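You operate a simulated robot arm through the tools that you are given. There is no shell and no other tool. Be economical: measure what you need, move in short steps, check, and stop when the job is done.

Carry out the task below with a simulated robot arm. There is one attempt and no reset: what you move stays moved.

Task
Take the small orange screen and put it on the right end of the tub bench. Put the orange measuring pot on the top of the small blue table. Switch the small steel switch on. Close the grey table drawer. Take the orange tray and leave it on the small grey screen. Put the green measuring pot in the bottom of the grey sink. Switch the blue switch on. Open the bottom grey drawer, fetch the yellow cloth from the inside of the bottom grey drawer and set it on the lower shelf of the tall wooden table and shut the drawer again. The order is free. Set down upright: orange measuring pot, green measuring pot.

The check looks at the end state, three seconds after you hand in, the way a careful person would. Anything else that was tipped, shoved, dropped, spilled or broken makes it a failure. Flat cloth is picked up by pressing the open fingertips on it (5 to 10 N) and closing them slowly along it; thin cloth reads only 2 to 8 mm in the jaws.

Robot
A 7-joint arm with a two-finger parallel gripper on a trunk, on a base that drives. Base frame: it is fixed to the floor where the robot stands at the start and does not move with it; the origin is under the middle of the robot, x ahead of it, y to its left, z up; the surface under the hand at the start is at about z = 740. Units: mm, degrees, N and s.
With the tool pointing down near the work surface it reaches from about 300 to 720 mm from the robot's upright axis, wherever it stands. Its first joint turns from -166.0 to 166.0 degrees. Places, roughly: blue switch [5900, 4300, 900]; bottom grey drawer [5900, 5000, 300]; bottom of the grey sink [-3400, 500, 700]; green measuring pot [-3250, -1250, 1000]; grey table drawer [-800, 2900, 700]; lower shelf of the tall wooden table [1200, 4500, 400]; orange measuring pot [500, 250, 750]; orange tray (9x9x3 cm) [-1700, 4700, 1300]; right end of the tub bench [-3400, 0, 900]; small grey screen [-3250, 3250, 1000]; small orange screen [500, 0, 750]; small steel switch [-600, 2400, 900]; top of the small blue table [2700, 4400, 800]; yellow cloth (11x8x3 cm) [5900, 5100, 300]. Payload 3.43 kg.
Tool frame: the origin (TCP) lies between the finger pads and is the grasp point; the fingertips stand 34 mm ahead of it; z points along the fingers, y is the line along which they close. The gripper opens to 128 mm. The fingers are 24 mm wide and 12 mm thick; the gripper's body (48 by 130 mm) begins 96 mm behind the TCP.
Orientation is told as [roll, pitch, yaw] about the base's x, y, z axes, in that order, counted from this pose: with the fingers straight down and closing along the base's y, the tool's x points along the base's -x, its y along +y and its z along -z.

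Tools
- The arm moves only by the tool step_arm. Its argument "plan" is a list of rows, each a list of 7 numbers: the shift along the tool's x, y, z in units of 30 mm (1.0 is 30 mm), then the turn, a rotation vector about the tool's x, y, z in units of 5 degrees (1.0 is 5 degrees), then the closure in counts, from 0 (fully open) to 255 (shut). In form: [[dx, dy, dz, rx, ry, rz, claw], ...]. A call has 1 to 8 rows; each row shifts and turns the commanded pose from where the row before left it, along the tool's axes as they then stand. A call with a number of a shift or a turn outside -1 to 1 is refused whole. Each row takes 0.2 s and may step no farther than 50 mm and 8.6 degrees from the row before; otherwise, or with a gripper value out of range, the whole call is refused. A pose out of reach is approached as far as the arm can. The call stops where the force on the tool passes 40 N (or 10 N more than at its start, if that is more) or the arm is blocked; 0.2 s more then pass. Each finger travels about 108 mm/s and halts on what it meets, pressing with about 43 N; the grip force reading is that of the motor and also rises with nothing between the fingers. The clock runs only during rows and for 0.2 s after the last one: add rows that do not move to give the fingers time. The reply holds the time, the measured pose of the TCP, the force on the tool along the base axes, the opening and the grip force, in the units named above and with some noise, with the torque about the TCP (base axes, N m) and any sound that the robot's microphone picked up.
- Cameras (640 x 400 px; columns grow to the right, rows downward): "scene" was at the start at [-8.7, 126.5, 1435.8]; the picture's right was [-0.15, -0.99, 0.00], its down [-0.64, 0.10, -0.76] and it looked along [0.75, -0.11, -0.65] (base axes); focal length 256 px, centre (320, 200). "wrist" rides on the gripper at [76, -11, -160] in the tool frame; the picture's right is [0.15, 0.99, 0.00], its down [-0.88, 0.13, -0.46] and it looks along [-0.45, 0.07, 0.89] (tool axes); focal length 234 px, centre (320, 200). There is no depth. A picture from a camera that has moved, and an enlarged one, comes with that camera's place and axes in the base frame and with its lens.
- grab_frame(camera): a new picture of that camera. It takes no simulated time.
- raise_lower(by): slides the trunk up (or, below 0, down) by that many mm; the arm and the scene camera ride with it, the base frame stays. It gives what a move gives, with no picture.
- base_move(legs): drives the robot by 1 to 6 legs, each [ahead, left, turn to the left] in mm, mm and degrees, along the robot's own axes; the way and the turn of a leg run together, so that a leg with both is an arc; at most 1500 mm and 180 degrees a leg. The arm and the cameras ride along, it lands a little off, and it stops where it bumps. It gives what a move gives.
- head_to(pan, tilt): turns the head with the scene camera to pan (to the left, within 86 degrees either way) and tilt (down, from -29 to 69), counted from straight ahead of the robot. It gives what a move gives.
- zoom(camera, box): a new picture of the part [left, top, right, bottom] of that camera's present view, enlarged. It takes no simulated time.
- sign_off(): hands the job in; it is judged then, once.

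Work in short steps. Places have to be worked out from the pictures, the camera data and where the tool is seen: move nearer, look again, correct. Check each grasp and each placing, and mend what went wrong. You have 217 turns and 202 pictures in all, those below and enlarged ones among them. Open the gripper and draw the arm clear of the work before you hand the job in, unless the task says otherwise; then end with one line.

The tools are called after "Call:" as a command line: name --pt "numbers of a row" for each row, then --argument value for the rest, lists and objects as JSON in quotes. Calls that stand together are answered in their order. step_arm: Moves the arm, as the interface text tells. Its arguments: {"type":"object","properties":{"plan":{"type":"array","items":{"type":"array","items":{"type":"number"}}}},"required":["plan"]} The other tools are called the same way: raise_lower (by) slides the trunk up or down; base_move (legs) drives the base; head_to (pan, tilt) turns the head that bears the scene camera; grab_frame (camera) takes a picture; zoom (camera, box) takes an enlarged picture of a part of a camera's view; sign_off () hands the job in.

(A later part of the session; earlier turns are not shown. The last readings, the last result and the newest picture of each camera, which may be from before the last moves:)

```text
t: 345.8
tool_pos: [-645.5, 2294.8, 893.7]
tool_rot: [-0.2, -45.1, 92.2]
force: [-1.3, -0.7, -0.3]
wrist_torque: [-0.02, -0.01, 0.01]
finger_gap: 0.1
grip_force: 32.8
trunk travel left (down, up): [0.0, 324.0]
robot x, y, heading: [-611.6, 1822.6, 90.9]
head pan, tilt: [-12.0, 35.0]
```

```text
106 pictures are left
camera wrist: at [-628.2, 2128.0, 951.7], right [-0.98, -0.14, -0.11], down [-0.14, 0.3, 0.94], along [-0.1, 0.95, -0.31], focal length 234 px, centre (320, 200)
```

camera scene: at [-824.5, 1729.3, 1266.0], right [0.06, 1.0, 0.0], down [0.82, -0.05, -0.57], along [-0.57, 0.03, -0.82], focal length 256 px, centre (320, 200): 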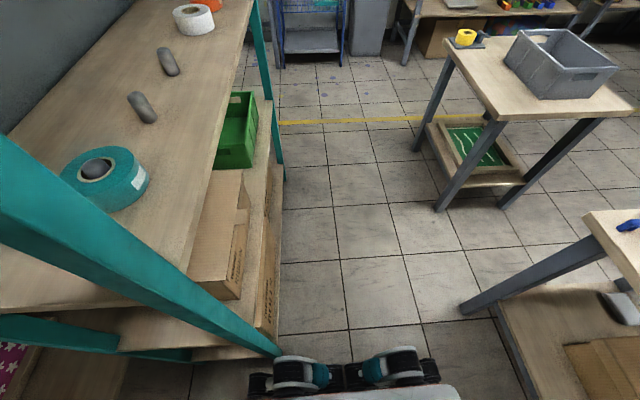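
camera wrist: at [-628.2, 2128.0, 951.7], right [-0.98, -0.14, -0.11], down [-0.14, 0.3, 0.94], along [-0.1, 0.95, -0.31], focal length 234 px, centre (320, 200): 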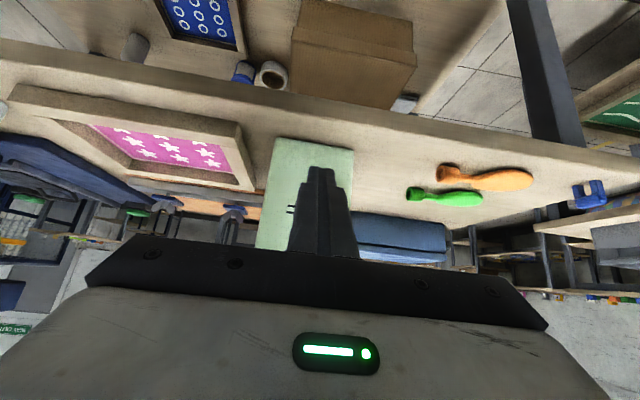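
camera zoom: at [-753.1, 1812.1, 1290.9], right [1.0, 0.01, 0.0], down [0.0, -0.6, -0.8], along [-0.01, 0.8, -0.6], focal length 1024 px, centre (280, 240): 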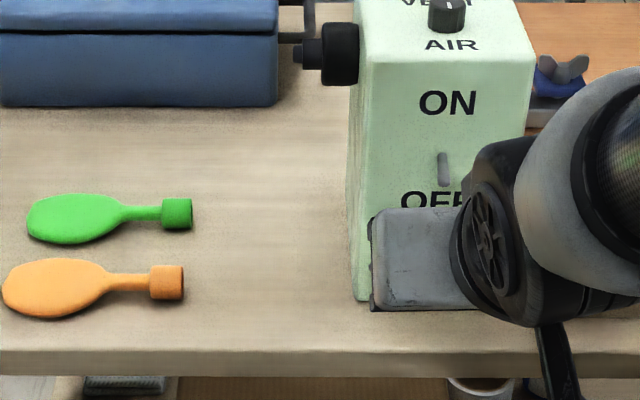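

Aligned. I lower 8 mm and move forward 45 mm toward the face.

Call:
step_arm --pt "0.19 0.08 0.19 0 0 0 255" --pt "-0.35 0 0.355 0 0 0 255" --pt "-0.35 0 0.355 0 0 0 255" --pt "-0.35 0 0.355 0 0 0 255"

Call:
zoom --camera "scene" --box '[290, 140, 410, 215]'

Call:
zoom --camera "wrist" --box '[240, 120, 400, 260]'

```text
t: 347.0
tool_pos: [-723.7, 2323.6, 888.3]
tool_rot: [-0.4, -45.2, 101.0]
force: [0.0, -0.2, 0.9]
wrist_torque: [0.02, -0.08, -0.04]
finger_gap: 0.2
grip_force: 33.1
out of reach, approached as far as the arm can: row 3
trunk travel left (down, up): [0.0, 324.0]
robot x, y, heading: [-614.1, 1818.7, 91.2]
head pan, tilt: [-12.0, 35.0]
stopped in row 4: the arm was blocked; the commanded pose is now the measured one
```

```text
5.33 times, centred on (350, 178) of scene
camera zoom: at [-736.7, 1811.3, 1294.1], right [0.98, -0.19, 0.0], down [-0.11, -0.56, -0.82], along [0.16, 0.8, -0.57], focal length 1366 px, centre (160, 320)
```

zoom: 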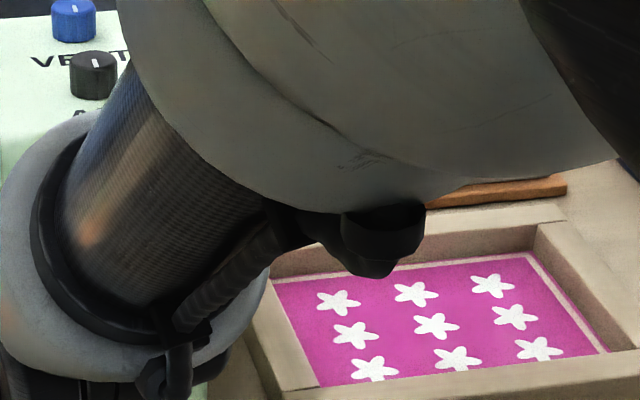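

```text
2.86 times, centred on (320, 190) of wrist
camera zoom: at [-681.5, 2160.8, 945.0], right [-0.95, -0.28, -0.11], down [-0.19, 0.27, 0.94], along [-0.24, 0.92, -0.31], focal length 669 px, centre (320, 229)
```

zoom: 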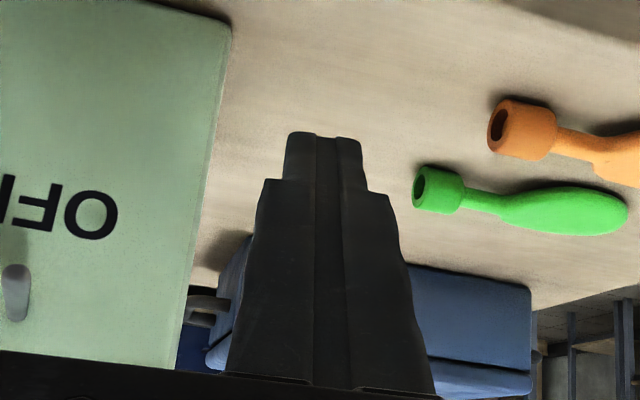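

The arm swung aside unexpectedly and was blocked. I look at the whole scene before moving.

Call:
grab_frame --camera "scene"

Call:
grab_frame --camera "wrist"

```text
103 pictures are left
camera scene: at [-736.7, 1811.3, 1294.1], right [0.98, -0.19, 0.0], down [-0.11, -0.56, -0.82], along [0.16, 0.8, -0.57], focal length 256 px, centre (320, 200)
```

scene: 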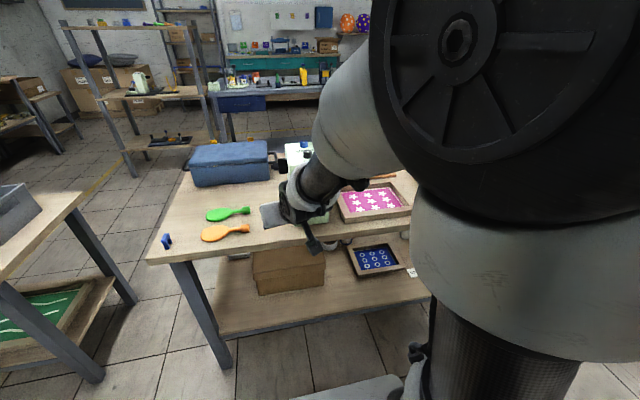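

```text
102 pictures are left
camera wrist: at [-681.5, 2160.8, 945.0], right [-0.95, -0.28, -0.11], down [-0.19, 0.27, 0.94], along [-0.24, 0.92, -0.31], focal length 234 px, centre (320, 200)
```

wrist: 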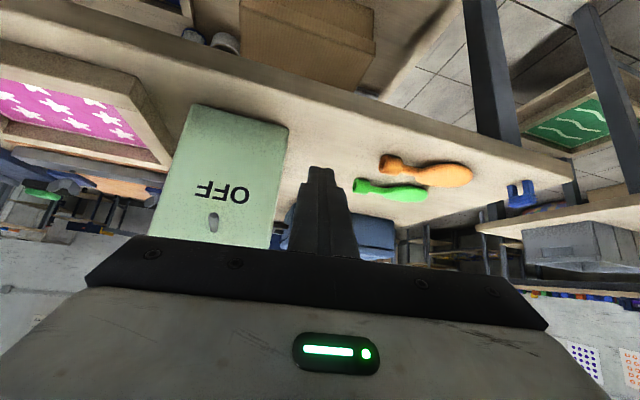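

The elbow swung against the head because the tilted pose is too close to the body. I back the base 150 mm, so the arm works farther out, and straighten the hand.

Call:
base_move --legs '[[-150, 0, 0]]'

Call:
step_arm --pt "0 0 0 0.64 0 0.63 255" --pt "0 0 0 0.64 0 0.63 255" --pt "-0.4 0 0.4 0 0 0 255" --pt "-0.5 0 0.5 0 0 0 255" --pt "-0.5 0 0.5 0 0 0 255"

Call:
grab_frame --camera "scene"

```text
t: 348.3
tool_pos: [-719.2, 2174.1, 887.8]
tool_rot: [-0.4, -45.1, 100.6]
force: [0.2, -0.6, 0.7]
wrist_torque: [0.01, 0.04, -0.01]
finger_gap: 0.3
grip_force: 32.5
trunk travel left (down, up): [0.0, 324.0]
robot x, y, heading: [-611.8, 1668.9, 91.0]
head pan, tilt: [-12.0, 35.0]
```

```text
t: 349.5
tool_pos: [-721.1, 2232.7, 887.5]
tool_rot: [-0.4, -45.1, 91.6]
force: [-0.2, 0.2, -0.4]
wrist_torque: [0.0, 0.0, -0.04]
finger_gap: 0.0
grip_force: 32.8
trunk travel left (down, up): [0.0, 324.0]
robot x, y, heading: [-612.1, 1664.6, 91.1]
head pan, tilt: [-12.0, 35.0]
```

```text
101 pictures are left
camera scene: at [-733.1, 1661.6, 1294.3], right [0.98, -0.19, 0.0], down [-0.11, -0.56, -0.82], along [0.16, 0.8, -0.57], focal length 256 px, centre (320, 200)
```

scene: 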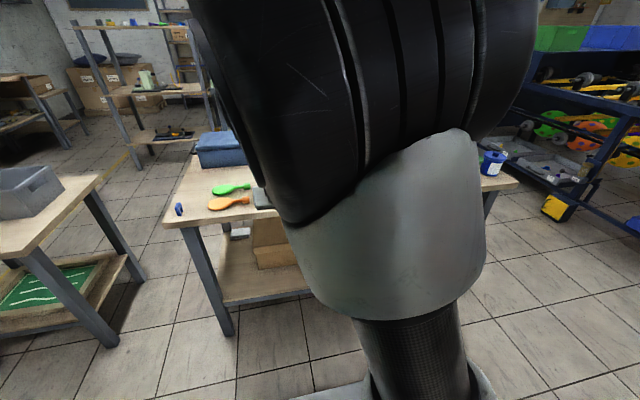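

The elbow is now in front of the head. I'll re-pose: shift the base right and turn it left, so the target lies to the robot's right with the elbow away from the head.

Call:
base_move --legs '[[0, -165, 0], [0, 0, 28]]'

Call:
step_arm --pt "0 -0.9 0 0.7 0 0.696 255" --pt "0 -0.9 0 0.7 0 0.696 255" --pt "0 -0.9 0 0.7 0 0.696 255" --pt "0 -0.9 0 0.7 0 0.696 255" --pt "0 -0.9 0 0.7 0 0.696 255" --pt "0 -0.9 0 0.7 0 0.696 255"

Call:
grab_frame --camera "scene"

```text
t: 353.2
tool_pos: [-811.2, 2115.9, 886.9]
tool_rot: [-0.4, -45.2, 119.9]
force: [-0.6, 0.0, -0.1]
wrist_torque: [0.0, 0.01, -0.04]
finger_gap: 0.1
grip_force: 32.8
trunk travel left (down, up): [0.0, 324.0]
robot x, y, heading: [-445.2, 1674.7, 119.0]
head pan, tilt: [-12.0, 35.0]
```

```text
t: 354.6
tool_pos: [-658.6, 2164.5, 888.3]
tool_rot: [-0.3, -45.3, 90.1]
force: [0.3, -0.2, 0.8]
wrist_torque: [-0.01, 0.0, -0.01]
finger_gap: 0.0
grip_force: 32.6
trunk travel left (down, up): [0.0, 324.0]
robot x, y, heading: [-448.2, 1673.4, 119.1]
head pan, tilt: [-12.0, 35.0]
```

```text
100 pictures are left
camera scene: at [-553.8, 1608.1, 1294.3], right [0.96, 0.29, 0.0], down [0.17, -0.55, -0.82], along [-0.24, 0.78, -0.57], focal length 256 px, centre (320, 200)
```

scene: 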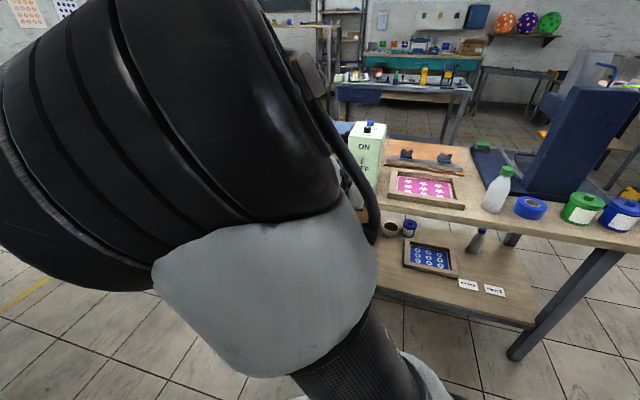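

The elbow is on the left now but the toggle is still visible. I extend forward toward the switch and see whether the posture stays sound.

Call:
step_arm --pt "-0.7 -0.1 0.71 0 0 0 255" --pt "-0.7 -0.1 0.71 0 0 0 255" --pt "-0.7 -0.1 0.71 0 0 0 255" --pt "-0.7 -0.1 0.71 0 0 0 255" --pt "-0.7 0 0.71 0 0 0 255"

Call:
zoom --camera "scene" --box '[320, 90, 420, 190]'

Call:
grab_frame --camera "wrist"

```text
t: 355.8
tool_pos: [-646.3, 2313.2, 887.0]
tool_rot: [-0.4, -45.3, 90.2]
force: [0.9, -0.4, 0.8]
wrist_torque: [-0.02, -0.01, 0.01]
finger_gap: 0.0
grip_force: 33.2
trunk travel left (down, up): [0.0, 324.0]
robot x, y, heading: [-446.5, 1674.1, 119.0]
head pan, tilt: [-12.0, 35.0]
```

```text
4.00 times, centred on (370, 140) of scene
camera zoom: at [-553.7, 1607.8, 1294.3], right [0.96, 0.29, 0.0], down [0.17, -0.55, -0.82], along [-0.24, 0.78, -0.57], focal length 1024 px, centre (120, 440)
```

zoom: 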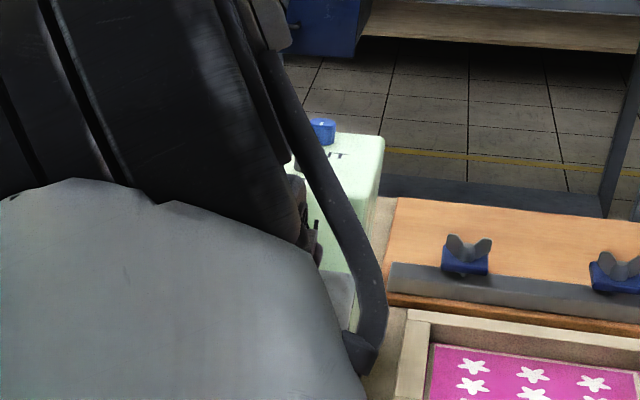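

```text
98 pictures are left
camera wrist: at [-635.0, 2144.9, 945.7], right [-0.99, -0.1, -0.11], down [-0.13, 0.3, 0.95], along [-0.06, 0.95, -0.31], focal length 234 px, centre (320, 200)
```

wrist: 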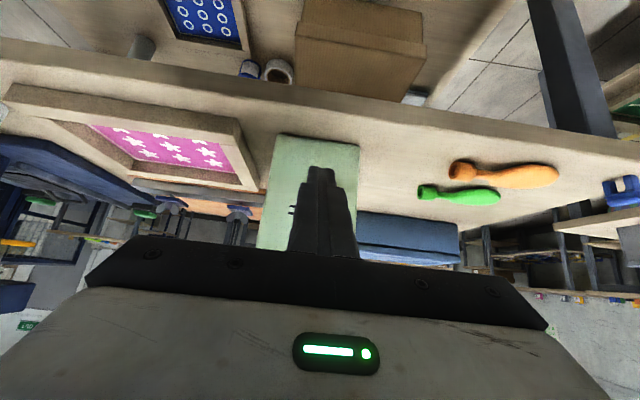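

Box centre averages x≈-641, face y≈2396. I advance in small steps until the tip is ~5 mm from the face, below the lever.

Call:
step_arm --pt "-0.35 -0.17 0.355 0 0 0 255" --pt "-0.35 0 0.355 0 0 0 255" --pt "-0.23 0 0.235 0 0 0 255" --pt "0 0 0 0 0 0 255"

Call:
zoom --camera "wrist" --box '[240, 110, 400, 260]'

```text
t: 356.8
tool_pos: [-641.8, 2351.7, 888.7]
tool_rot: [-0.3, -45.3, 90.1]
force: [0.9, 0.2, 0.2]
wrist_torque: [0.02, 0.01, 0.03]
finger_gap: 0.0
grip_force: 33.1
trunk travel left (down, up): [0.0, 324.0]
robot x, y, heading: [-445.6, 1674.9, 119.0]
head pan, tilt: [-12.0, 35.0]
```

```text
2.67 times, centred on (320, 185) of wrist
camera zoom: at [-629.1, 2184.5, 945.9], right [-0.99, -0.1, -0.11], down [-0.13, 0.3, 0.95], along [-0.07, 0.95, -0.31], focal length 624 px, centre (320, 240)
```

zoom: 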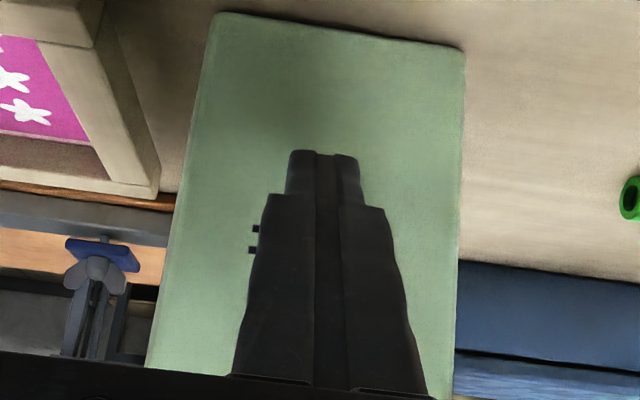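

Centred on the box. I move 6 mm nearer, then sweep upward.

Call:
step_arm --pt "-0.14 0 0.142 0 0 0 255" --pt "-0.24 0 -0.235 0 0 0 255" --pt "-0.24 0 -0.235 0 0 0 255" --pt "-0.24 0 -0.235 0 0 0 255" --pt "-0.24 0 -0.235 0 0 0 255" --pt "-0.24 0 -0.235 0 0 0 255"

Call:
zoom --camera "wrist" --box '[240, 110, 400, 260]'

```text
t: 358.2
tool_pos: [-639.1, 2357.6, 932.6]
tool_rot: [-0.7, -44.5, 90.1]
force: [8.1, -12.6, -27.0]
wrist_torque: [-0.93, -0.18, -0.23]
finger_gap: 0.1
grip_force: 32.8
trunk travel left (down, up): [0.0, 324.0]
robot x, y, heading: [-448.5, 1669.0, 119.1]
head pan, tilt: [-12.0, 35.0]
```

```text
2.67 times, centred on (320, 185) of wrist
camera zoom: at [-628.1, 2190.8, 991.7], right [-0.99, -0.1, -0.11], down [-0.14, 0.31, 0.94], along [-0.06, 0.95, -0.32], focal length 624 px, centre (320, 240)
```

zoom: 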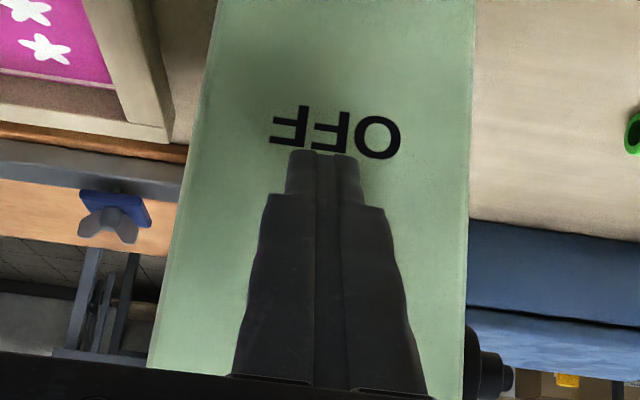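

The 45° finger jams along the lever instead of lifting it. Better: pinch the lever sideways between the fingertips and swing it up. I back off 30 mm, open the jaws to ~28 mm and look between them.

Call:
step_arm --pt "0.25 0 0.24 0 0 0 255" --pt "0.7 0 -0.71 0 0 0 230" --pt "0 0 0 0 0 0 200" --pt "0 0 0 0 0 0 200"

Call:
zoom --camera "wrist" --box '[240, 110, 400, 260]'

Call:
grab_frame --camera "scene"

```text
t: 359.2
tool_pos: [-640.9, 2329.7, 929.0]
tool_rot: [-0.3, -45.4, 90.2]
force: [0.2, -0.4, 0.8]
wrist_torque: [-0.01, 0.01, 0.01]
finger_gap: 27.5
grip_force: 0.1
trunk travel left (down, up): [0.0, 324.0]
robot x, y, heading: [-449.0, 1672.8, 119.1]
head pan, tilt: [-12.0, 35.0]
```

```text
2.67 times, centred on (320, 185) of wrist
camera zoom: at [-629.0, 2161.3, 985.9], right [-0.99, -0.1, -0.11], down [-0.13, 0.29, 0.95], along [-0.07, 0.95, -0.3], focal length 624 px, centre (320, 240)
```

zoom: 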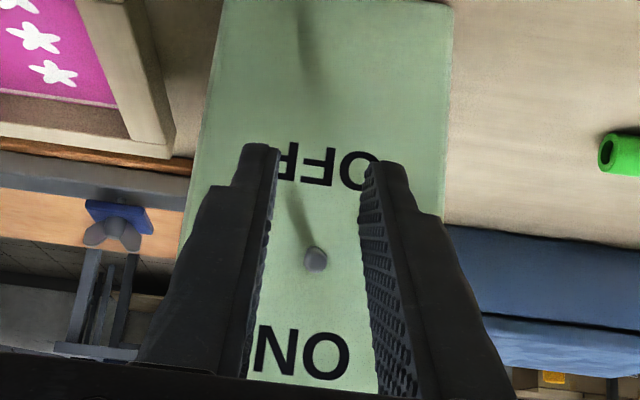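

```text
94 pictures are left
camera scene: at [-553.8, 1608.1, 1294.3], right [0.96, 0.29, 0.0], down [0.17, -0.55, -0.82], along [-0.24, 0.78, -0.57], focal length 256 px, centre (320, 200)
```

scene: 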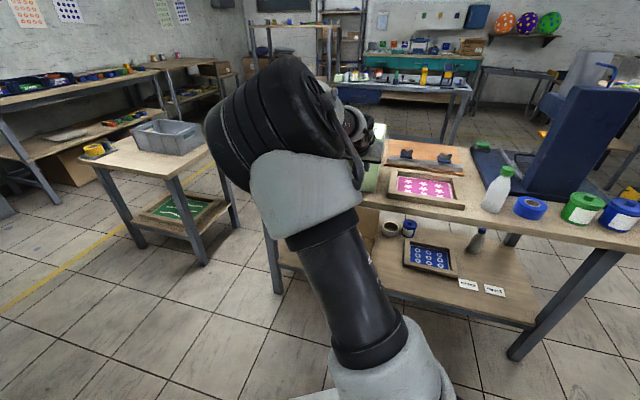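

The lever looks different now (end-on). I zoom closer to see its state.

Call:
zoom --camera "wrist" --box '[295, 150, 345, 220]'

Call:
zoom --camera "scene" --box '[340, 110, 400, 170]'

```text
5.71 times, centred on (320, 185) of wrist
camera zoom: at [-629.0, 2161.3, 985.9], right [-0.99, -0.1, -0.11], down [-0.13, 0.29, 0.95], along [-0.07, 0.95, -0.3], focal length 1338 px, centre (320, 286)
```

zoom: 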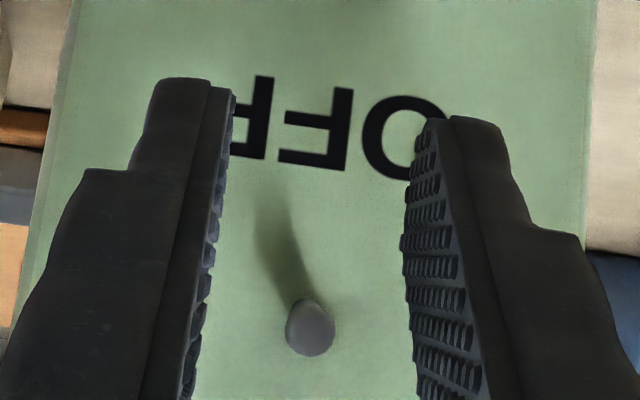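

```text
6.67 times, centred on (370, 140) of scene
camera zoom: at [-553.8, 1608.1, 1294.3], right [0.96, 0.29, 0.0], down [0.17, -0.55, -0.82], along [-0.24, 0.78, -0.57], focal length 1707 px, centre (-13, 600)
```

zoom: 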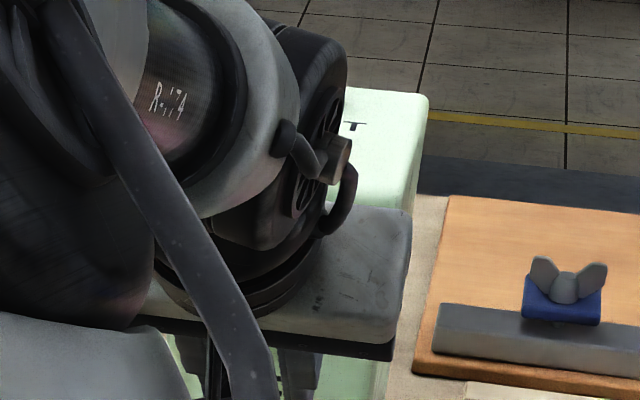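

The lever tip is now at z≈925 pointing slightly up (before ≈905 down), so it flipped to ON. I withdraw, untilt the hand and verify with the head camera.

Call:
step_arm --pt "0.7 0 -0.71 0 0 0 200" --pt "0.7 0 -0.71 0 0 0 200" --pt "0.7 0 -0.71 0 0 0 200" --pt "0.7 0 -0.71 0 0 0 200" --pt "-0.8 0 -0.8 0 0 0 200" --pt "-0.8 0 -0.8 0 0 0 200" --pt "-0.8 0 -0.8 0 0 0 200" --pt "-0.8 0 -0.8 0 0 0 200"

Call:
step_arm --pt "0 0 0 0 1 0 200" --pt "0 0 0 0 1 0 200" --pt "0 0 0 0 1 0 200" --pt "0 0 0 0 1 0 200" --pt "0 0 0 0 1 0 200" --pt "0 0 0 0 1 0 200" --pt "0 0 0 0 1 0 200" --pt "0 0 0 0 1 0 200"

Call:
base_move --legs '[[-100, -200, 0], [0, 0, -29]]'

Call:
head_to --pan 10 --tilt 25

Call:
grab_frame --camera "scene"

```text
t: 361.0
tool_pos: [-642.4, 2207.6, 1063.0]
tool_rot: [-0.4, -45.2, 90.2]
force: [-0.8, -0.7, -0.3]
wrist_torque: [0.02, -0.01, 0.0]
finger_gap: 27.5
grip_force: 0.1
trunk travel left (down, up): [0.0, 324.0]
robot x, y, heading: [-446.8, 1673.0, 119.1]
head pan, tilt: [-12.0, 35.0]
```

```text
t: 362.8
tool_pos: [-642.1, 2208.6, 1063.8]
tool_rot: [-0.2, -5.2, 90.0]
force: [0.9, 0.0, -0.4]
wrist_torque: [0.02, 0.01, 0.01]
finger_gap: 27.8
grip_force: 0.0
trunk travel left (down, up): [0.0, 324.0]
robot x, y, heading: [-445.6, 1668.1, 119.1]
head pan, tilt: [-12.0, 35.0]
```

```text
t: 366.8
tool_pos: [-134.3, 2243.5, 1064.5]
tool_rot: [-0.3, -5.3, 60.9]
force: [0.0, 0.0, -0.1]
wrist_torque: [0.01, -0.05, 0.01]
finger_gap: 27.8
grip_force: 0.1
trunk travel left (down, up): [0.0, 324.0]
robot x, y, heading: [-227.8, 1677.8, 89.7]
head pan, tilt: [-12.0, 35.0]
```

```text
t: 367.6
tool_pos: [-135.8, 2245.4, 1063.8]
tool_rot: [-0.1, -5.3, 60.8]
force: [0.6, -1.3, 0.2]
wrist_torque: [0.01, 0.02, -0.02]
finger_gap: 27.6
grip_force: 0.0
trunk travel left (down, up): [0.0, 324.0]
robot x, y, heading: [-228.8, 1681.2, 89.8]
head pan, tilt: [10.0, 25.0]
```

```text
91 pictures are left
camera scene: at [-385.1, 1680.6, 1310.0], right [0.99, 0.17, 0.0], down [0.07, -0.42, -0.91], along [-0.15, 0.89, -0.42], focal length 256 px, centre (320, 200)
```

scene: 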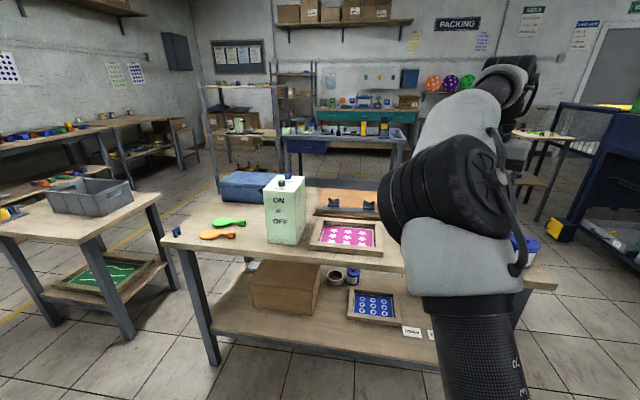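

Call:
zoom --camera "scene" --box '[255, 170, 319, 250]'

```text
5.00 times, centred on (287, 210) of scene
camera zoom: at [-385.1, 1680.6, 1310.0], right [0.99, 0.17, 0.0], down [0.07, -0.42, -0.91], along [-0.15, 0.89, -0.42], focal length 1281 px, centre (485, 150)
```

zoom: 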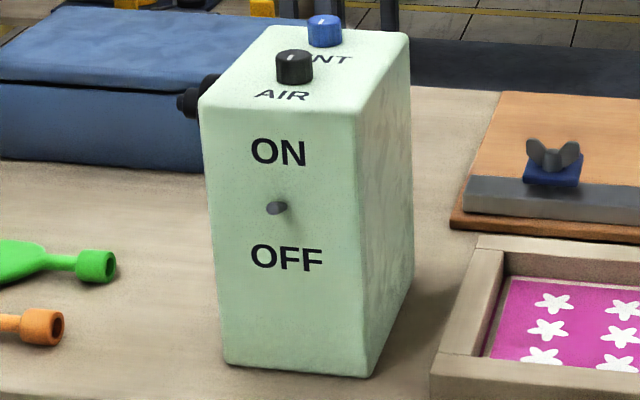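

The toggle points up to ON. Next the orange pot on the start table. I straighten the hand, retract it, then drive back to the start table.

Call:
step_arm --pt "0 0 0 0 1 0 100" --pt "0 0 0 0 0.05 -1 0" --pt "0 0 0 0 0 -1 0" --pt "0 0 0 0 0 -1 0" --pt "0 0 0 0 0 -1 0" --pt "0 0 0 0 0 -1 0" --pt "0 0 0 0 0 -0.8 0" --pt "1 0.5 0 0 0 0 0"

Call:
step_arm --pt "1 0.6 0 0 0 0 0" --pt "1 0.6 0 0 0 0 0" --pt "1 0.6 0 0 0 0 0" --pt "0.5 0.6 0 0 0 0 0"

Call:
base_move --legs '[[-1250, 0, 0], [-280, -40, 0], [0, 0, -90]]'

Call:
head_to --pan -8 --tilt 40

Call:
grab_frame --camera "scene"

```text
t: 369.4
tool_pos: [-150.8, 2215.7, 1063.9]
tool_rot: [-0.2, 0.1, 89.8]
force: [1.1, -0.3, -0.4]
wrist_torque: [-0.05, 0.03, -0.03]
finger_gap: 128.1
grip_force: 0.0
trunk travel left (down, up): [0.0, 324.0]
robot x, y, heading: [-228.0, 1678.7, 89.7]
head pan, tilt: [10.0, 25.0]
```

```text
t: 370.4
tool_pos: [-222.5, 2110.3, 1065.7]
tool_rot: [-0.3, 0.1, 89.8]
force: [-1.0, 0.3, 0.3]
wrist_torque: [0.0, -0.01, -0.01]
finger_gap: 128.0
grip_force: 0.1
trunk travel left (down, up): [0.0, 324.0]
robot x, y, heading: [-227.9, 1681.6, 89.8]
head pan, tilt: [10.0, 25.0]
```

```text
t: 382.4
tool_pos: [239.4, 125.6, 1063.3]
tool_rot: [-0.3, 0.1, -1.5]
force: [-0.8, -1.2, -0.7]
wrist_torque: [0.01, -0.02, 0.02]
finger_gap: 128.0
grip_force: 0.1
trunk travel left (down, up): [0.0, 324.0]
robot x, y, heading: [-189.6, 138.0, -1.3]
head pan, tilt: [10.0, 25.0]
```

```text
t: 383.2
tool_pos: [239.7, 125.8, 1065.3]
tool_rot: [-0.2, 0.1, -1.5]
force: [-0.5, 0.6, -0.6]
wrist_torque: [0.01, 0.04, -0.02]
finger_gap: 128.0
grip_force: 0.1
trunk travel left (down, up): [0.0, 324.0]
robot x, y, heading: [-189.5, 137.2, -1.3]
head pan, tilt: [-8.0, 40.0]
```

```text
89 pictures are left
camera scene: at [-195.4, 265.2, 1286.7], right [-0.16, -0.99, 0.0], down [-0.63, 0.1, -0.77], along [0.76, -0.12, -0.64], focal length 256 px, centre (320, 200)
```

scene: 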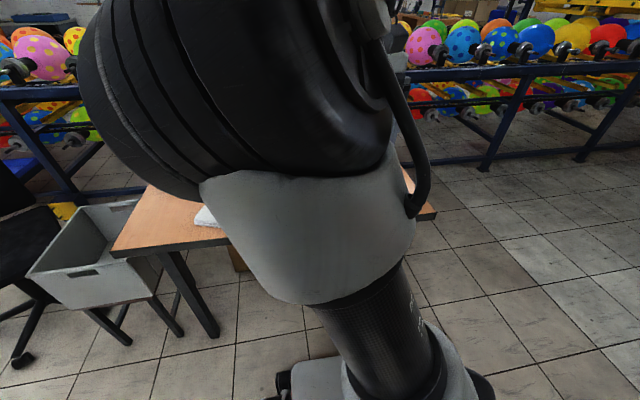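

The elbow posture still hides the view. I raise the trunk by 150 and lower/shift the hand to the right to see whether the posture relaxes.

Call:
raise_lower --by 150

Call:
step_arm --pt "0 -1 0.9 0 0 0 0" --pt "0 -1 0.9 0 0 0 0" --pt "0 -1 0.9 0 0 0 0" --pt "0 -1 0.9 0 0 0 0" --pt "0 -1 0.9 0 0 0 0" --pt "0 -1 0 0 0 0 0" --pt "0 -1 0 0 0 0 0" --pt "0 -1 0 0 0 0 0"

Call:
grab_frame --camera "scene"

Call:
grab_frame --camera "wrist"

```text
t: 384.9
tool_pos: [239.9, 125.1, 1216.4]
tool_rot: [-0.3, 0.1, -1.4]
force: [-0.3, 0.1, 0.5]
wrist_torque: [-0.03, 0.0, -0.01]
finger_gap: 128.2
grip_force: 0.1
trunk travel left (down, up): [-150.0, 174.0]
robot x, y, heading: [-193.4, 139.7, -1.6]
head pan, tilt: [-8.0, 40.0]
```

```text
t: 386.7
tool_pos: [231.3, -115.4, 1081.8]
tool_rot: [-0.2, 0.1, -1.4]
force: [-0.1, 0.2, -0.2]
wrist_torque: [-0.03, -0.01, 0.0]
finger_gap: 127.8
grip_force: 0.0
trunk travel left (down, up): [-150.0, 174.0]
robot x, y, heading: [-190.5, 139.4, -1.4]
head pan, tilt: [-8.0, 40.0]
```

```text
88 pictures are left
camera scene: at [-195.5, 265.2, 1436.7], right [-0.16, -0.99, 0.0], down [-0.63, 0.1, -0.77], along [0.76, -0.13, -0.64], focal length 256 px, centre (320, 200)
```

scene: 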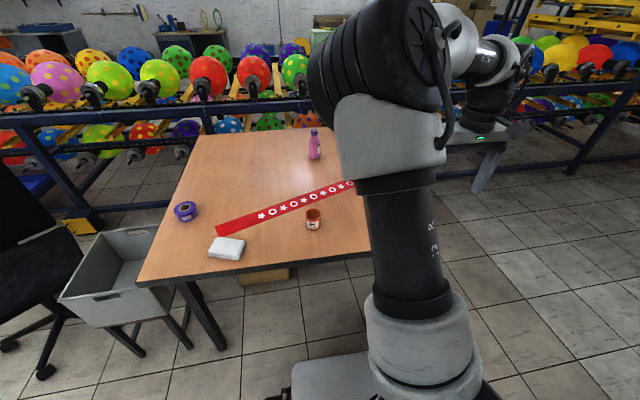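

```text
87 pictures are left
camera wrist: at [155.7, -124.9, 1240.6], right [-0.12, 0.99, 0.0], down [0.88, 0.11, 0.45], along [0.45, 0.05, -0.89], focal length 234 px, centre (320, 200)
```

wrist: 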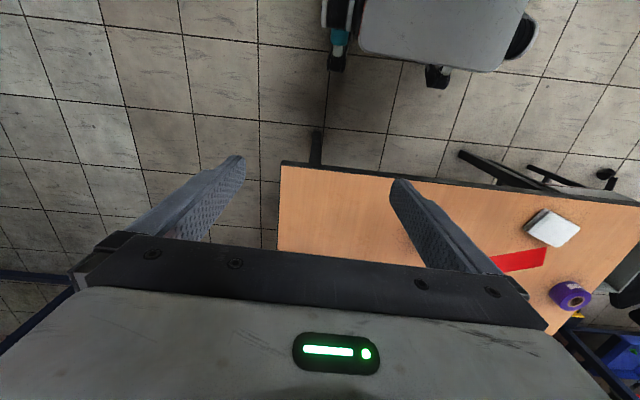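

The posture is better and the orange pot is visible at ≈(487,180). I drive up to the table and bring the hand over it.

Call:
base_move --legs '[[185, 60, 1.4]]'

Call:
step_arm --pt "-0.27 0.97 0 0 0 0 0" --pt "-0.27 0.97 0 0 0 0 0" --pt "-0.27 0.97 0 0 0 0 0" --pt "-0.27 0.97 0 0 0 0 0" --pt "-0.27 0.97 0 0 0 0 0" --pt "-0.27 0.97 0.5 0 0 0 0" --pt "-0.27 0.97 1 0 0 0 0" --pt "-0.27 0.97 1 0 0 0 0"

Call:
grab_frame --camera "wrist"

Call:
grab_frame --camera "scene"

```text
t: 388.3
tool_pos: [421.1, -47.9, 1081.8]
tool_rot: [-0.2, 0.0, -0.1]
force: [0.2, 0.6, -0.7]
wrist_torque: [0.04, 0.0, -0.01]
finger_gap: 127.9
grip_force: 0.2
trunk travel left (down, up): [-150.0, 174.0]
robot x, y, heading: [-6.5, 196.8, -0.2]
head pan, tilt: [-8.0, 40.0]
```

```text
t: 390.1
tool_pos: [487.7, 183.4, 1005.1]
tool_rot: [-0.2, 0.0, -0.3]
force: [-0.9, -0.2, 0.4]
wrist_torque: [0.02, 0.0, 0.02]
finger_gap: 128.0
grip_force: 0.1
trunk travel left (down, up): [-150.0, 174.0]
robot x, y, heading: [-4.1, 195.9, -0.2]
head pan, tilt: [-8.0, 40.0]
```

```text
86 pictures are left
camera wrist: at [412.8, 172.9, 1162.8], right [-0.14, 0.99, 0.0], down [0.88, 0.13, 0.45], along [0.45, 0.06, -0.89], focal length 234 px, centre (320, 200)
```

wrist: 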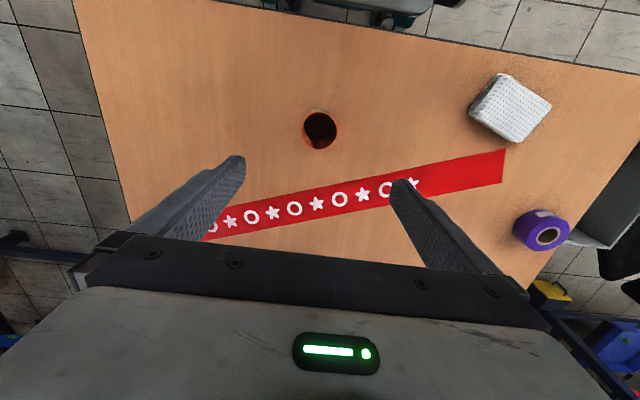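

```text
85 pictures are left
camera scene: at [-13.3, 322.9, 1436.7], right [-0.14, -0.99, 0.0], down [-0.64, 0.09, -0.77], along [0.76, -0.11, -0.64], focal length 256 px, centre (320, 200)
```

scene: 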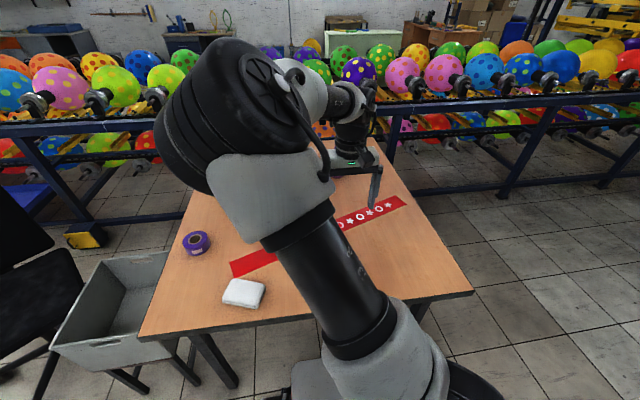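

Pot centre ≈(478,180). I correct, descend and close.

Call:
step_arm --pt "0.33 -0.1 0.9 0 0 0 0" --pt "0 0 1 0 0 0 0" --pt "0 0 1 0 0 0 0" --pt "0 0 1 0 0 0 0" --pt "0 0 1 0 0 0 0" --pt "0 0 1 0 0 0 0" --pt "0 0 0.8 0 0 0 0" --pt "0 0 0.5 0 0 0 0"

Call:
grab_frame --camera "wrist"

```text
t: 391.9
tool_pos: [476.9, 178.6, 791.2]
tool_rot: [-0.2, 0.0, -0.2]
force: [0.1, 0.2, 0.3]
wrist_torque: [0.0, -0.01, -0.01]
finger_gap: 128.2
grip_force: 0.1
trunk travel left (down, up): [-150.0, 174.0]
robot x, y, heading: [-3.7, 193.5, 0.0]
head pan, tilt: [-8.0, 40.0]
```

```text
84 pictures are left
camera wrist: at [401.7, 167.5, 948.8], right [-0.14, 0.99, 0.0], down [0.88, 0.13, 0.45], along [0.45, 0.06, -0.89], focal length 234 px, centre (320, 200)
```

wrist: 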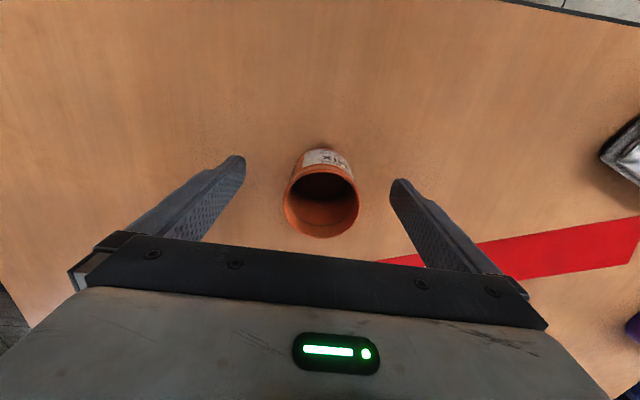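

Centred. I close and lift.

Call:
step_arm --pt "0 0 0.1 0 0 0 90" --pt "0 0 0 0 0 0 180" --pt "0 0 0 0 0 0 255" --pt "0 0 0 0 0 0 255" --pt "0 0 -0.5 0 0 0 255" --pt "0 0 -1 0 0 0 255" --pt "0 0 -1 0 0 0 255" --pt "0 0 -1 0 0 0 255"

Call:
step_arm --pt "0 0 -1 0 0 0 255" --pt "0 0 -1 0 0 0 255" --pt "0 0 -1 0 0 0 255" --pt "0 0 -1 0 0 0 255" --pt "1 0 -1 0 0 0 255" --pt "1 0 -1 0 0 0 255"

Call:
grab_frame --camera "wrist"

```text
t: 393.7
tool_pos: [477.0, 179.4, 892.3]
tool_rot: [-0.2, 0.1, -0.3]
force: [0.5, 0.4, 0.2]
wrist_torque: [-0.02, 0.05, 0.04]
finger_gap: 54.1
grip_force: 43.2
trunk travel left (down, up): [-150.0, 174.0]
robot x, y, heading: [-10.4, 191.3, 0.1]
head pan, tilt: [-8.0, 40.0]
```

```text
t: 395.1
tool_pos: [416.8, 179.9, 1071.6]
tool_rot: [-0.2, 0.0, -0.2]
force: [0.1, 0.5, -0.5]
wrist_torque: [0.02, 0.07, 0.02]
finger_gap: 54.0
grip_force: 42.7
trunk travel left (down, up): [-150.0, 174.0]
robot x, y, heading: [-6.0, 193.6, -0.2]
head pan, tilt: [-8.0, 40.0]
```

```text
83 pictures are left
camera wrist: at [341.7, 169.0, 1228.9], right [-0.14, 0.99, 0.0], down [0.88, 0.13, 0.45], along [0.45, 0.06, -0.89], focal length 234 px, centre (320, 200)
```

wrist: 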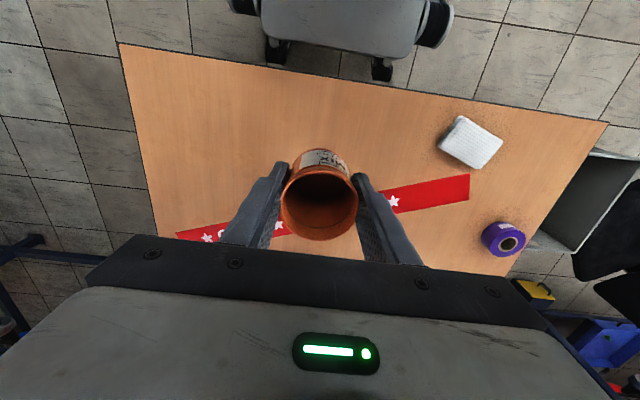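

Pot held (54 mm). The safe way to the blue table is the western loop and the y≈3600 aisle. I drive the first part.

Call:
base_move --legs '[[-200, 0, 0], [0, 0, 180], [1250, 60, 0], [1150, 0, 0], [0, 0, -90]]'

```text
t: 419.4
tool_pos: [-2615.8, 643.7, 1070.0]
tool_rot: [-0.2, 0.2, 91.7]
force: [-0.4, 0.0, 0.2]
wrist_torque: [0.0, -0.02, 0.05]
finger_gap: 54.1
grip_force: 43.7
trunk travel left (down, up): [-150.0, 174.0]
robot x, y, heading: [-2613.2, 221.1, 91.8]
head pan, tilt: [-8.0, 40.0]
```

On course. I continue up the aisle and turn east at y≈3610.

Call:
base_move --legs '[[1450, 0, -1], [1450, 0, 0], [480, 0, 0], [0, 0, -91], [1300, 0, 0]]'

Call:
head_to --pan 0 --tilt 15

Call:
grab_frame --camera "scene"

```text
t: 445.9
tool_pos: [-998.4, 3580.4, 1070.0]
tool_rot: [-0.2, 0.1, 0.4]
force: [-0.8, 0.3, -0.2]
wrist_torque: [-0.01, 0.02, -0.04]
finger_gap: 54.2
grip_force: 43.3
trunk travel left (down, up): [-150.0, 174.0]
robot x, y, heading: [-1417.5, 3591.6, 0.7]
head pan, tilt: [-8.0, 40.0]
```

```text
t: 446.7
tool_pos: [-998.6, 3579.3, 1070.7]
tool_rot: [-0.1, 0.1, 0.4]
force: [1.1, -0.2, -0.1]
wrist_torque: [-0.01, 0.01, -0.01]
finger_gap: 53.9
grip_force: 43.3
trunk travel left (down, up): [-150.0, 174.0]
robot x, y, heading: [-1417.8, 3594.3, 0.5]
head pan, tilt: [0.0, 15.0]
```

```text
82 pictures are left
camera scene: at [-1420.2, 3730.2, 1476.2], right [0.01, -1.0, 0.0], down [-0.26, 0.0, -0.97], along [0.97, 0.01, -0.26], focal length 256 px, centre (320, 200)
```

scene: 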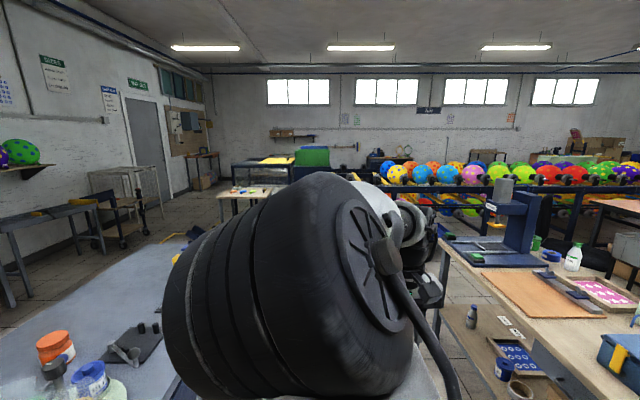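

I drive on east to x≈250 and look left and right.

Call:
base_move --legs '[[1450, 0, 0], [250, 0, 0]]'

Call:
head_to --pan 45 --tilt 18

Call:
grab_frame --camera "scene"

Call:
grab_frame --camera "wrist"

```text
t: 455.4
tool_pos: [709.0, 3548.2, 1069.9]
tool_rot: [-0.2, 0.2, -1.7]
force: [0.6, 0.4, -0.5]
wrist_torque: [-0.01, 0.0, -0.02]
finger_gap: 54.0
grip_force: 42.5
trunk travel left (down, up): [-150.0, 174.0]
robot x, y, heading: [287.6, 3573.0, -1.6]
head pan, tilt: [0.0, 15.0]
```

```text
t: 456.5
tool_pos: [709.0, 3547.8, 1068.6]
tool_rot: [-0.3, 0.1, -1.6]
force: [0.5, -0.5, -0.1]
wrist_torque: [-0.01, 0.02, 0.02]
finger_gap: 54.2
grip_force: 43.2
trunk travel left (down, up): [-150.0, 174.0]
robot x, y, heading: [289.7, 3576.5, -1.6]
head pan, tilt: [45.0, 18.0]
```

```text
81 pictures are left
camera scene: at [266.9, 3779.6, 1471.4], right [0.69, -0.73, 0.0], down [-0.22, -0.21, -0.95], along [0.69, 0.65, -0.31], focal length 256 px, centre (320, 200)
```

scene: 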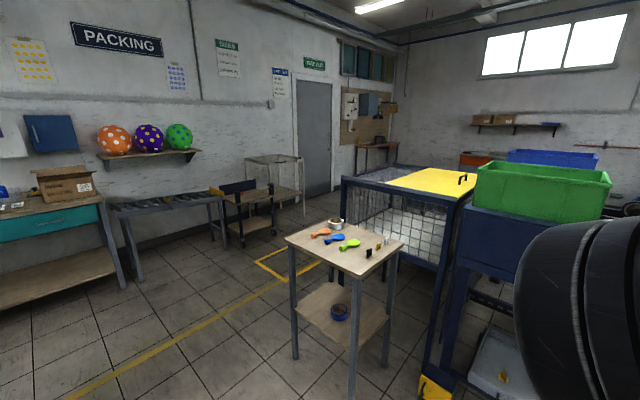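

```text
80 pictures are left
camera wrist: at [634.4, 3539.1, 1228.7], right [-0.12, 0.99, 0.0], down [0.88, 0.11, 0.45], along [0.45, 0.05, -0.89], focal length 234 px, centre (320, 200)
```

wrist: 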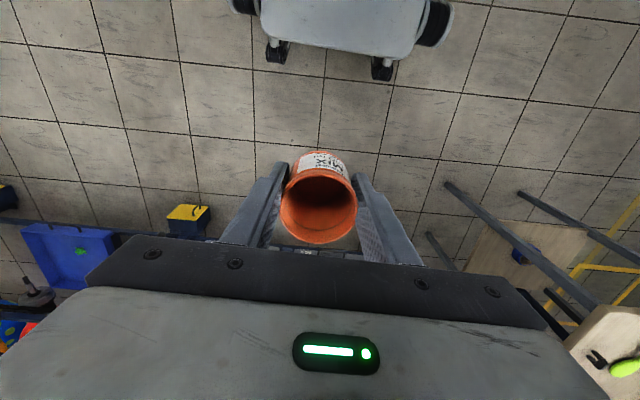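

The tall wooden table is at x≈1100–1430, y≈4330–4770, with an open lane north of it. I go round: to x≈500, north to y≈5450.

Call:
base_move --legs '[[210, 0, 0], [0, 0, 91.6], [1450, 0, 0], [430, 0, 0], [0, 0, -90]]'

Call:
head_to --pan -5 --tilt 15

Call:
grab_frame --camera "scene"

Call:
head_to --pan 40 --tilt 15

Call:
grab_frame --camera "scene"

```text
t: 475.0
tool_pos: [942.1, 5425.3, 1071.2]
tool_rot: [-0.3, 0.1, 0.1]
force: [0.7, -0.1, 0.3]
wrist_torque: [-0.02, 0.0, 0.0]
finger_gap: 54.2
grip_force: 43.3
trunk travel left (down, up): [-150.0, 174.0]
robot x, y, heading: [520.8, 5438.6, -0.1]
head pan, tilt: [45.0, 18.0]
```

```text
t: 476.2
tool_pos: [942.7, 5426.6, 1070.2]
tool_rot: [-0.2, 0.1, 0.0]
force: [0.1, -0.8, -0.1]
wrist_torque: [-0.01, 0.04, 0.01]
finger_gap: 54.3
grip_force: 43.2
trunk travel left (down, up): [-150.0, 174.0]
robot x, y, heading: [520.5, 5441.9, -0.0]
head pan, tilt: [-5.0, 15.0]
```

```text
79 pictures are left
camera scene: at [521.0, 5570.7, 1476.2], right [-0.08, -1.0, 0.0], down [-0.26, 0.02, -0.97], along [0.96, -0.08, -0.26], focal length 256 px, centre (320, 200)
```

scene: 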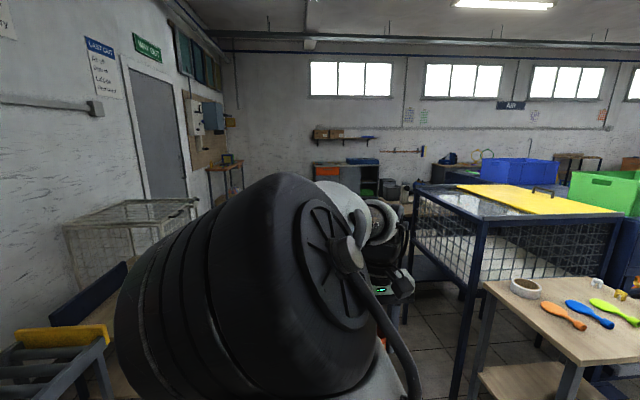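

```text
t: 477.3
tool_pos: [942.8, 5424.6, 1070.3]
tool_rot: [-0.2, 0.0, -0.1]
force: [-0.9, -0.1, -0.2]
wrist_torque: [-0.04, 0.0, -0.03]
finger_gap: 54.4
grip_force: 42.7
trunk travel left (down, up): [-150.0, 174.0]
robot x, y, heading: [524.6, 5436.8, 0.4]
head pan, tilt: [40.0, 15.0]
```

```text
78 pictures are left
camera scene: at [499.4, 5638.7, 1476.3], right [0.64, -0.77, 0.0], down [-0.2, -0.17, -0.97], along [0.74, 0.62, -0.26], focal length 256 px, centre (320, 200)
```

scene: 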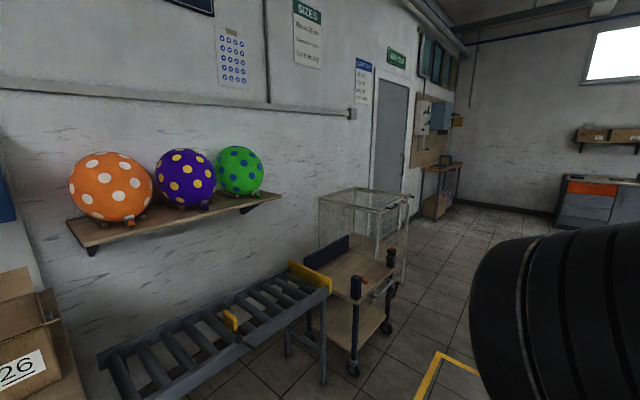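

The lane between the cage (y≲4700) and the wall carts (y≳6200) is clear. I drive east to x≈2050 and look right.

Call:
base_move --legs '[[1450, 0, 0], [100, 0, 0]]'

Call:
head_to --pan -50 --tilt 20

Call:
grab_frame --camera "scene"

Call:
grab_frame --camera "wrist"

```text
t: 485.2
tool_pos: [2480.7, 5420.9, 1070.6]
tool_rot: [-0.1, 0.1, -0.3]
force: [-0.1, -0.4, 0.4]
wrist_torque: [0.02, -0.02, -0.02]
finger_gap: 54.2
grip_force: 42.9
trunk travel left (down, up): [-150.0, 174.0]
robot x, y, heading: [2060.1, 5437.6, -0.1]
head pan, tilt: [40.0, 15.0]
```

```text
t: 486.9
tool_pos: [2480.8, 5421.7, 1070.7]
tool_rot: [-0.2, 0.0, -0.3]
force: [0.8, 0.3, 0.3]
wrist_torque: [-0.02, -0.01, -0.01]
finger_gap: 54.2
grip_force: 43.1
trunk travel left (down, up): [-150.0, 174.0]
robot x, y, heading: [2054.8, 5435.1, -0.1]
head pan, tilt: [-50.0, 20.0]
```

```text
77 pictures are left
camera scene: at [2026.5, 5504.9, 1468.1], right [-0.77, -0.64, 0.0], down [-0.22, 0.26, -0.94], along [0.6, -0.72, -0.34], focal length 256 px, centre (320, 200)
```

scene: 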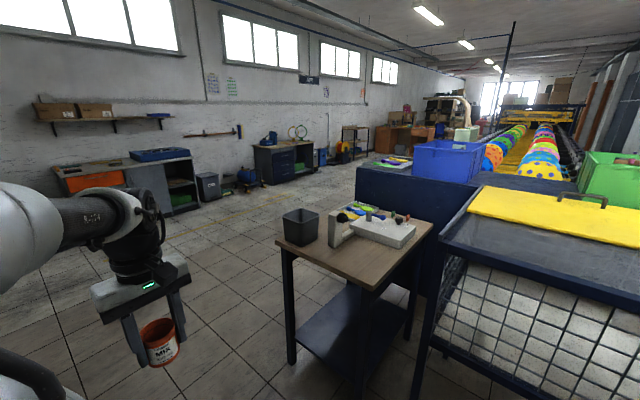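

```text
76 pictures are left
camera wrist: at [2406.0, 5410.1, 1228.7], right [-0.14, 0.99, 0.0], down [0.88, 0.13, 0.45], along [0.45, 0.06, -0.89], focal length 234 px, centre (320, 200)
```

wrist: 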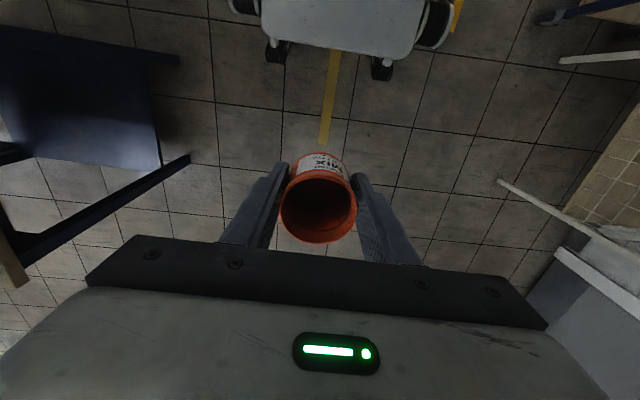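

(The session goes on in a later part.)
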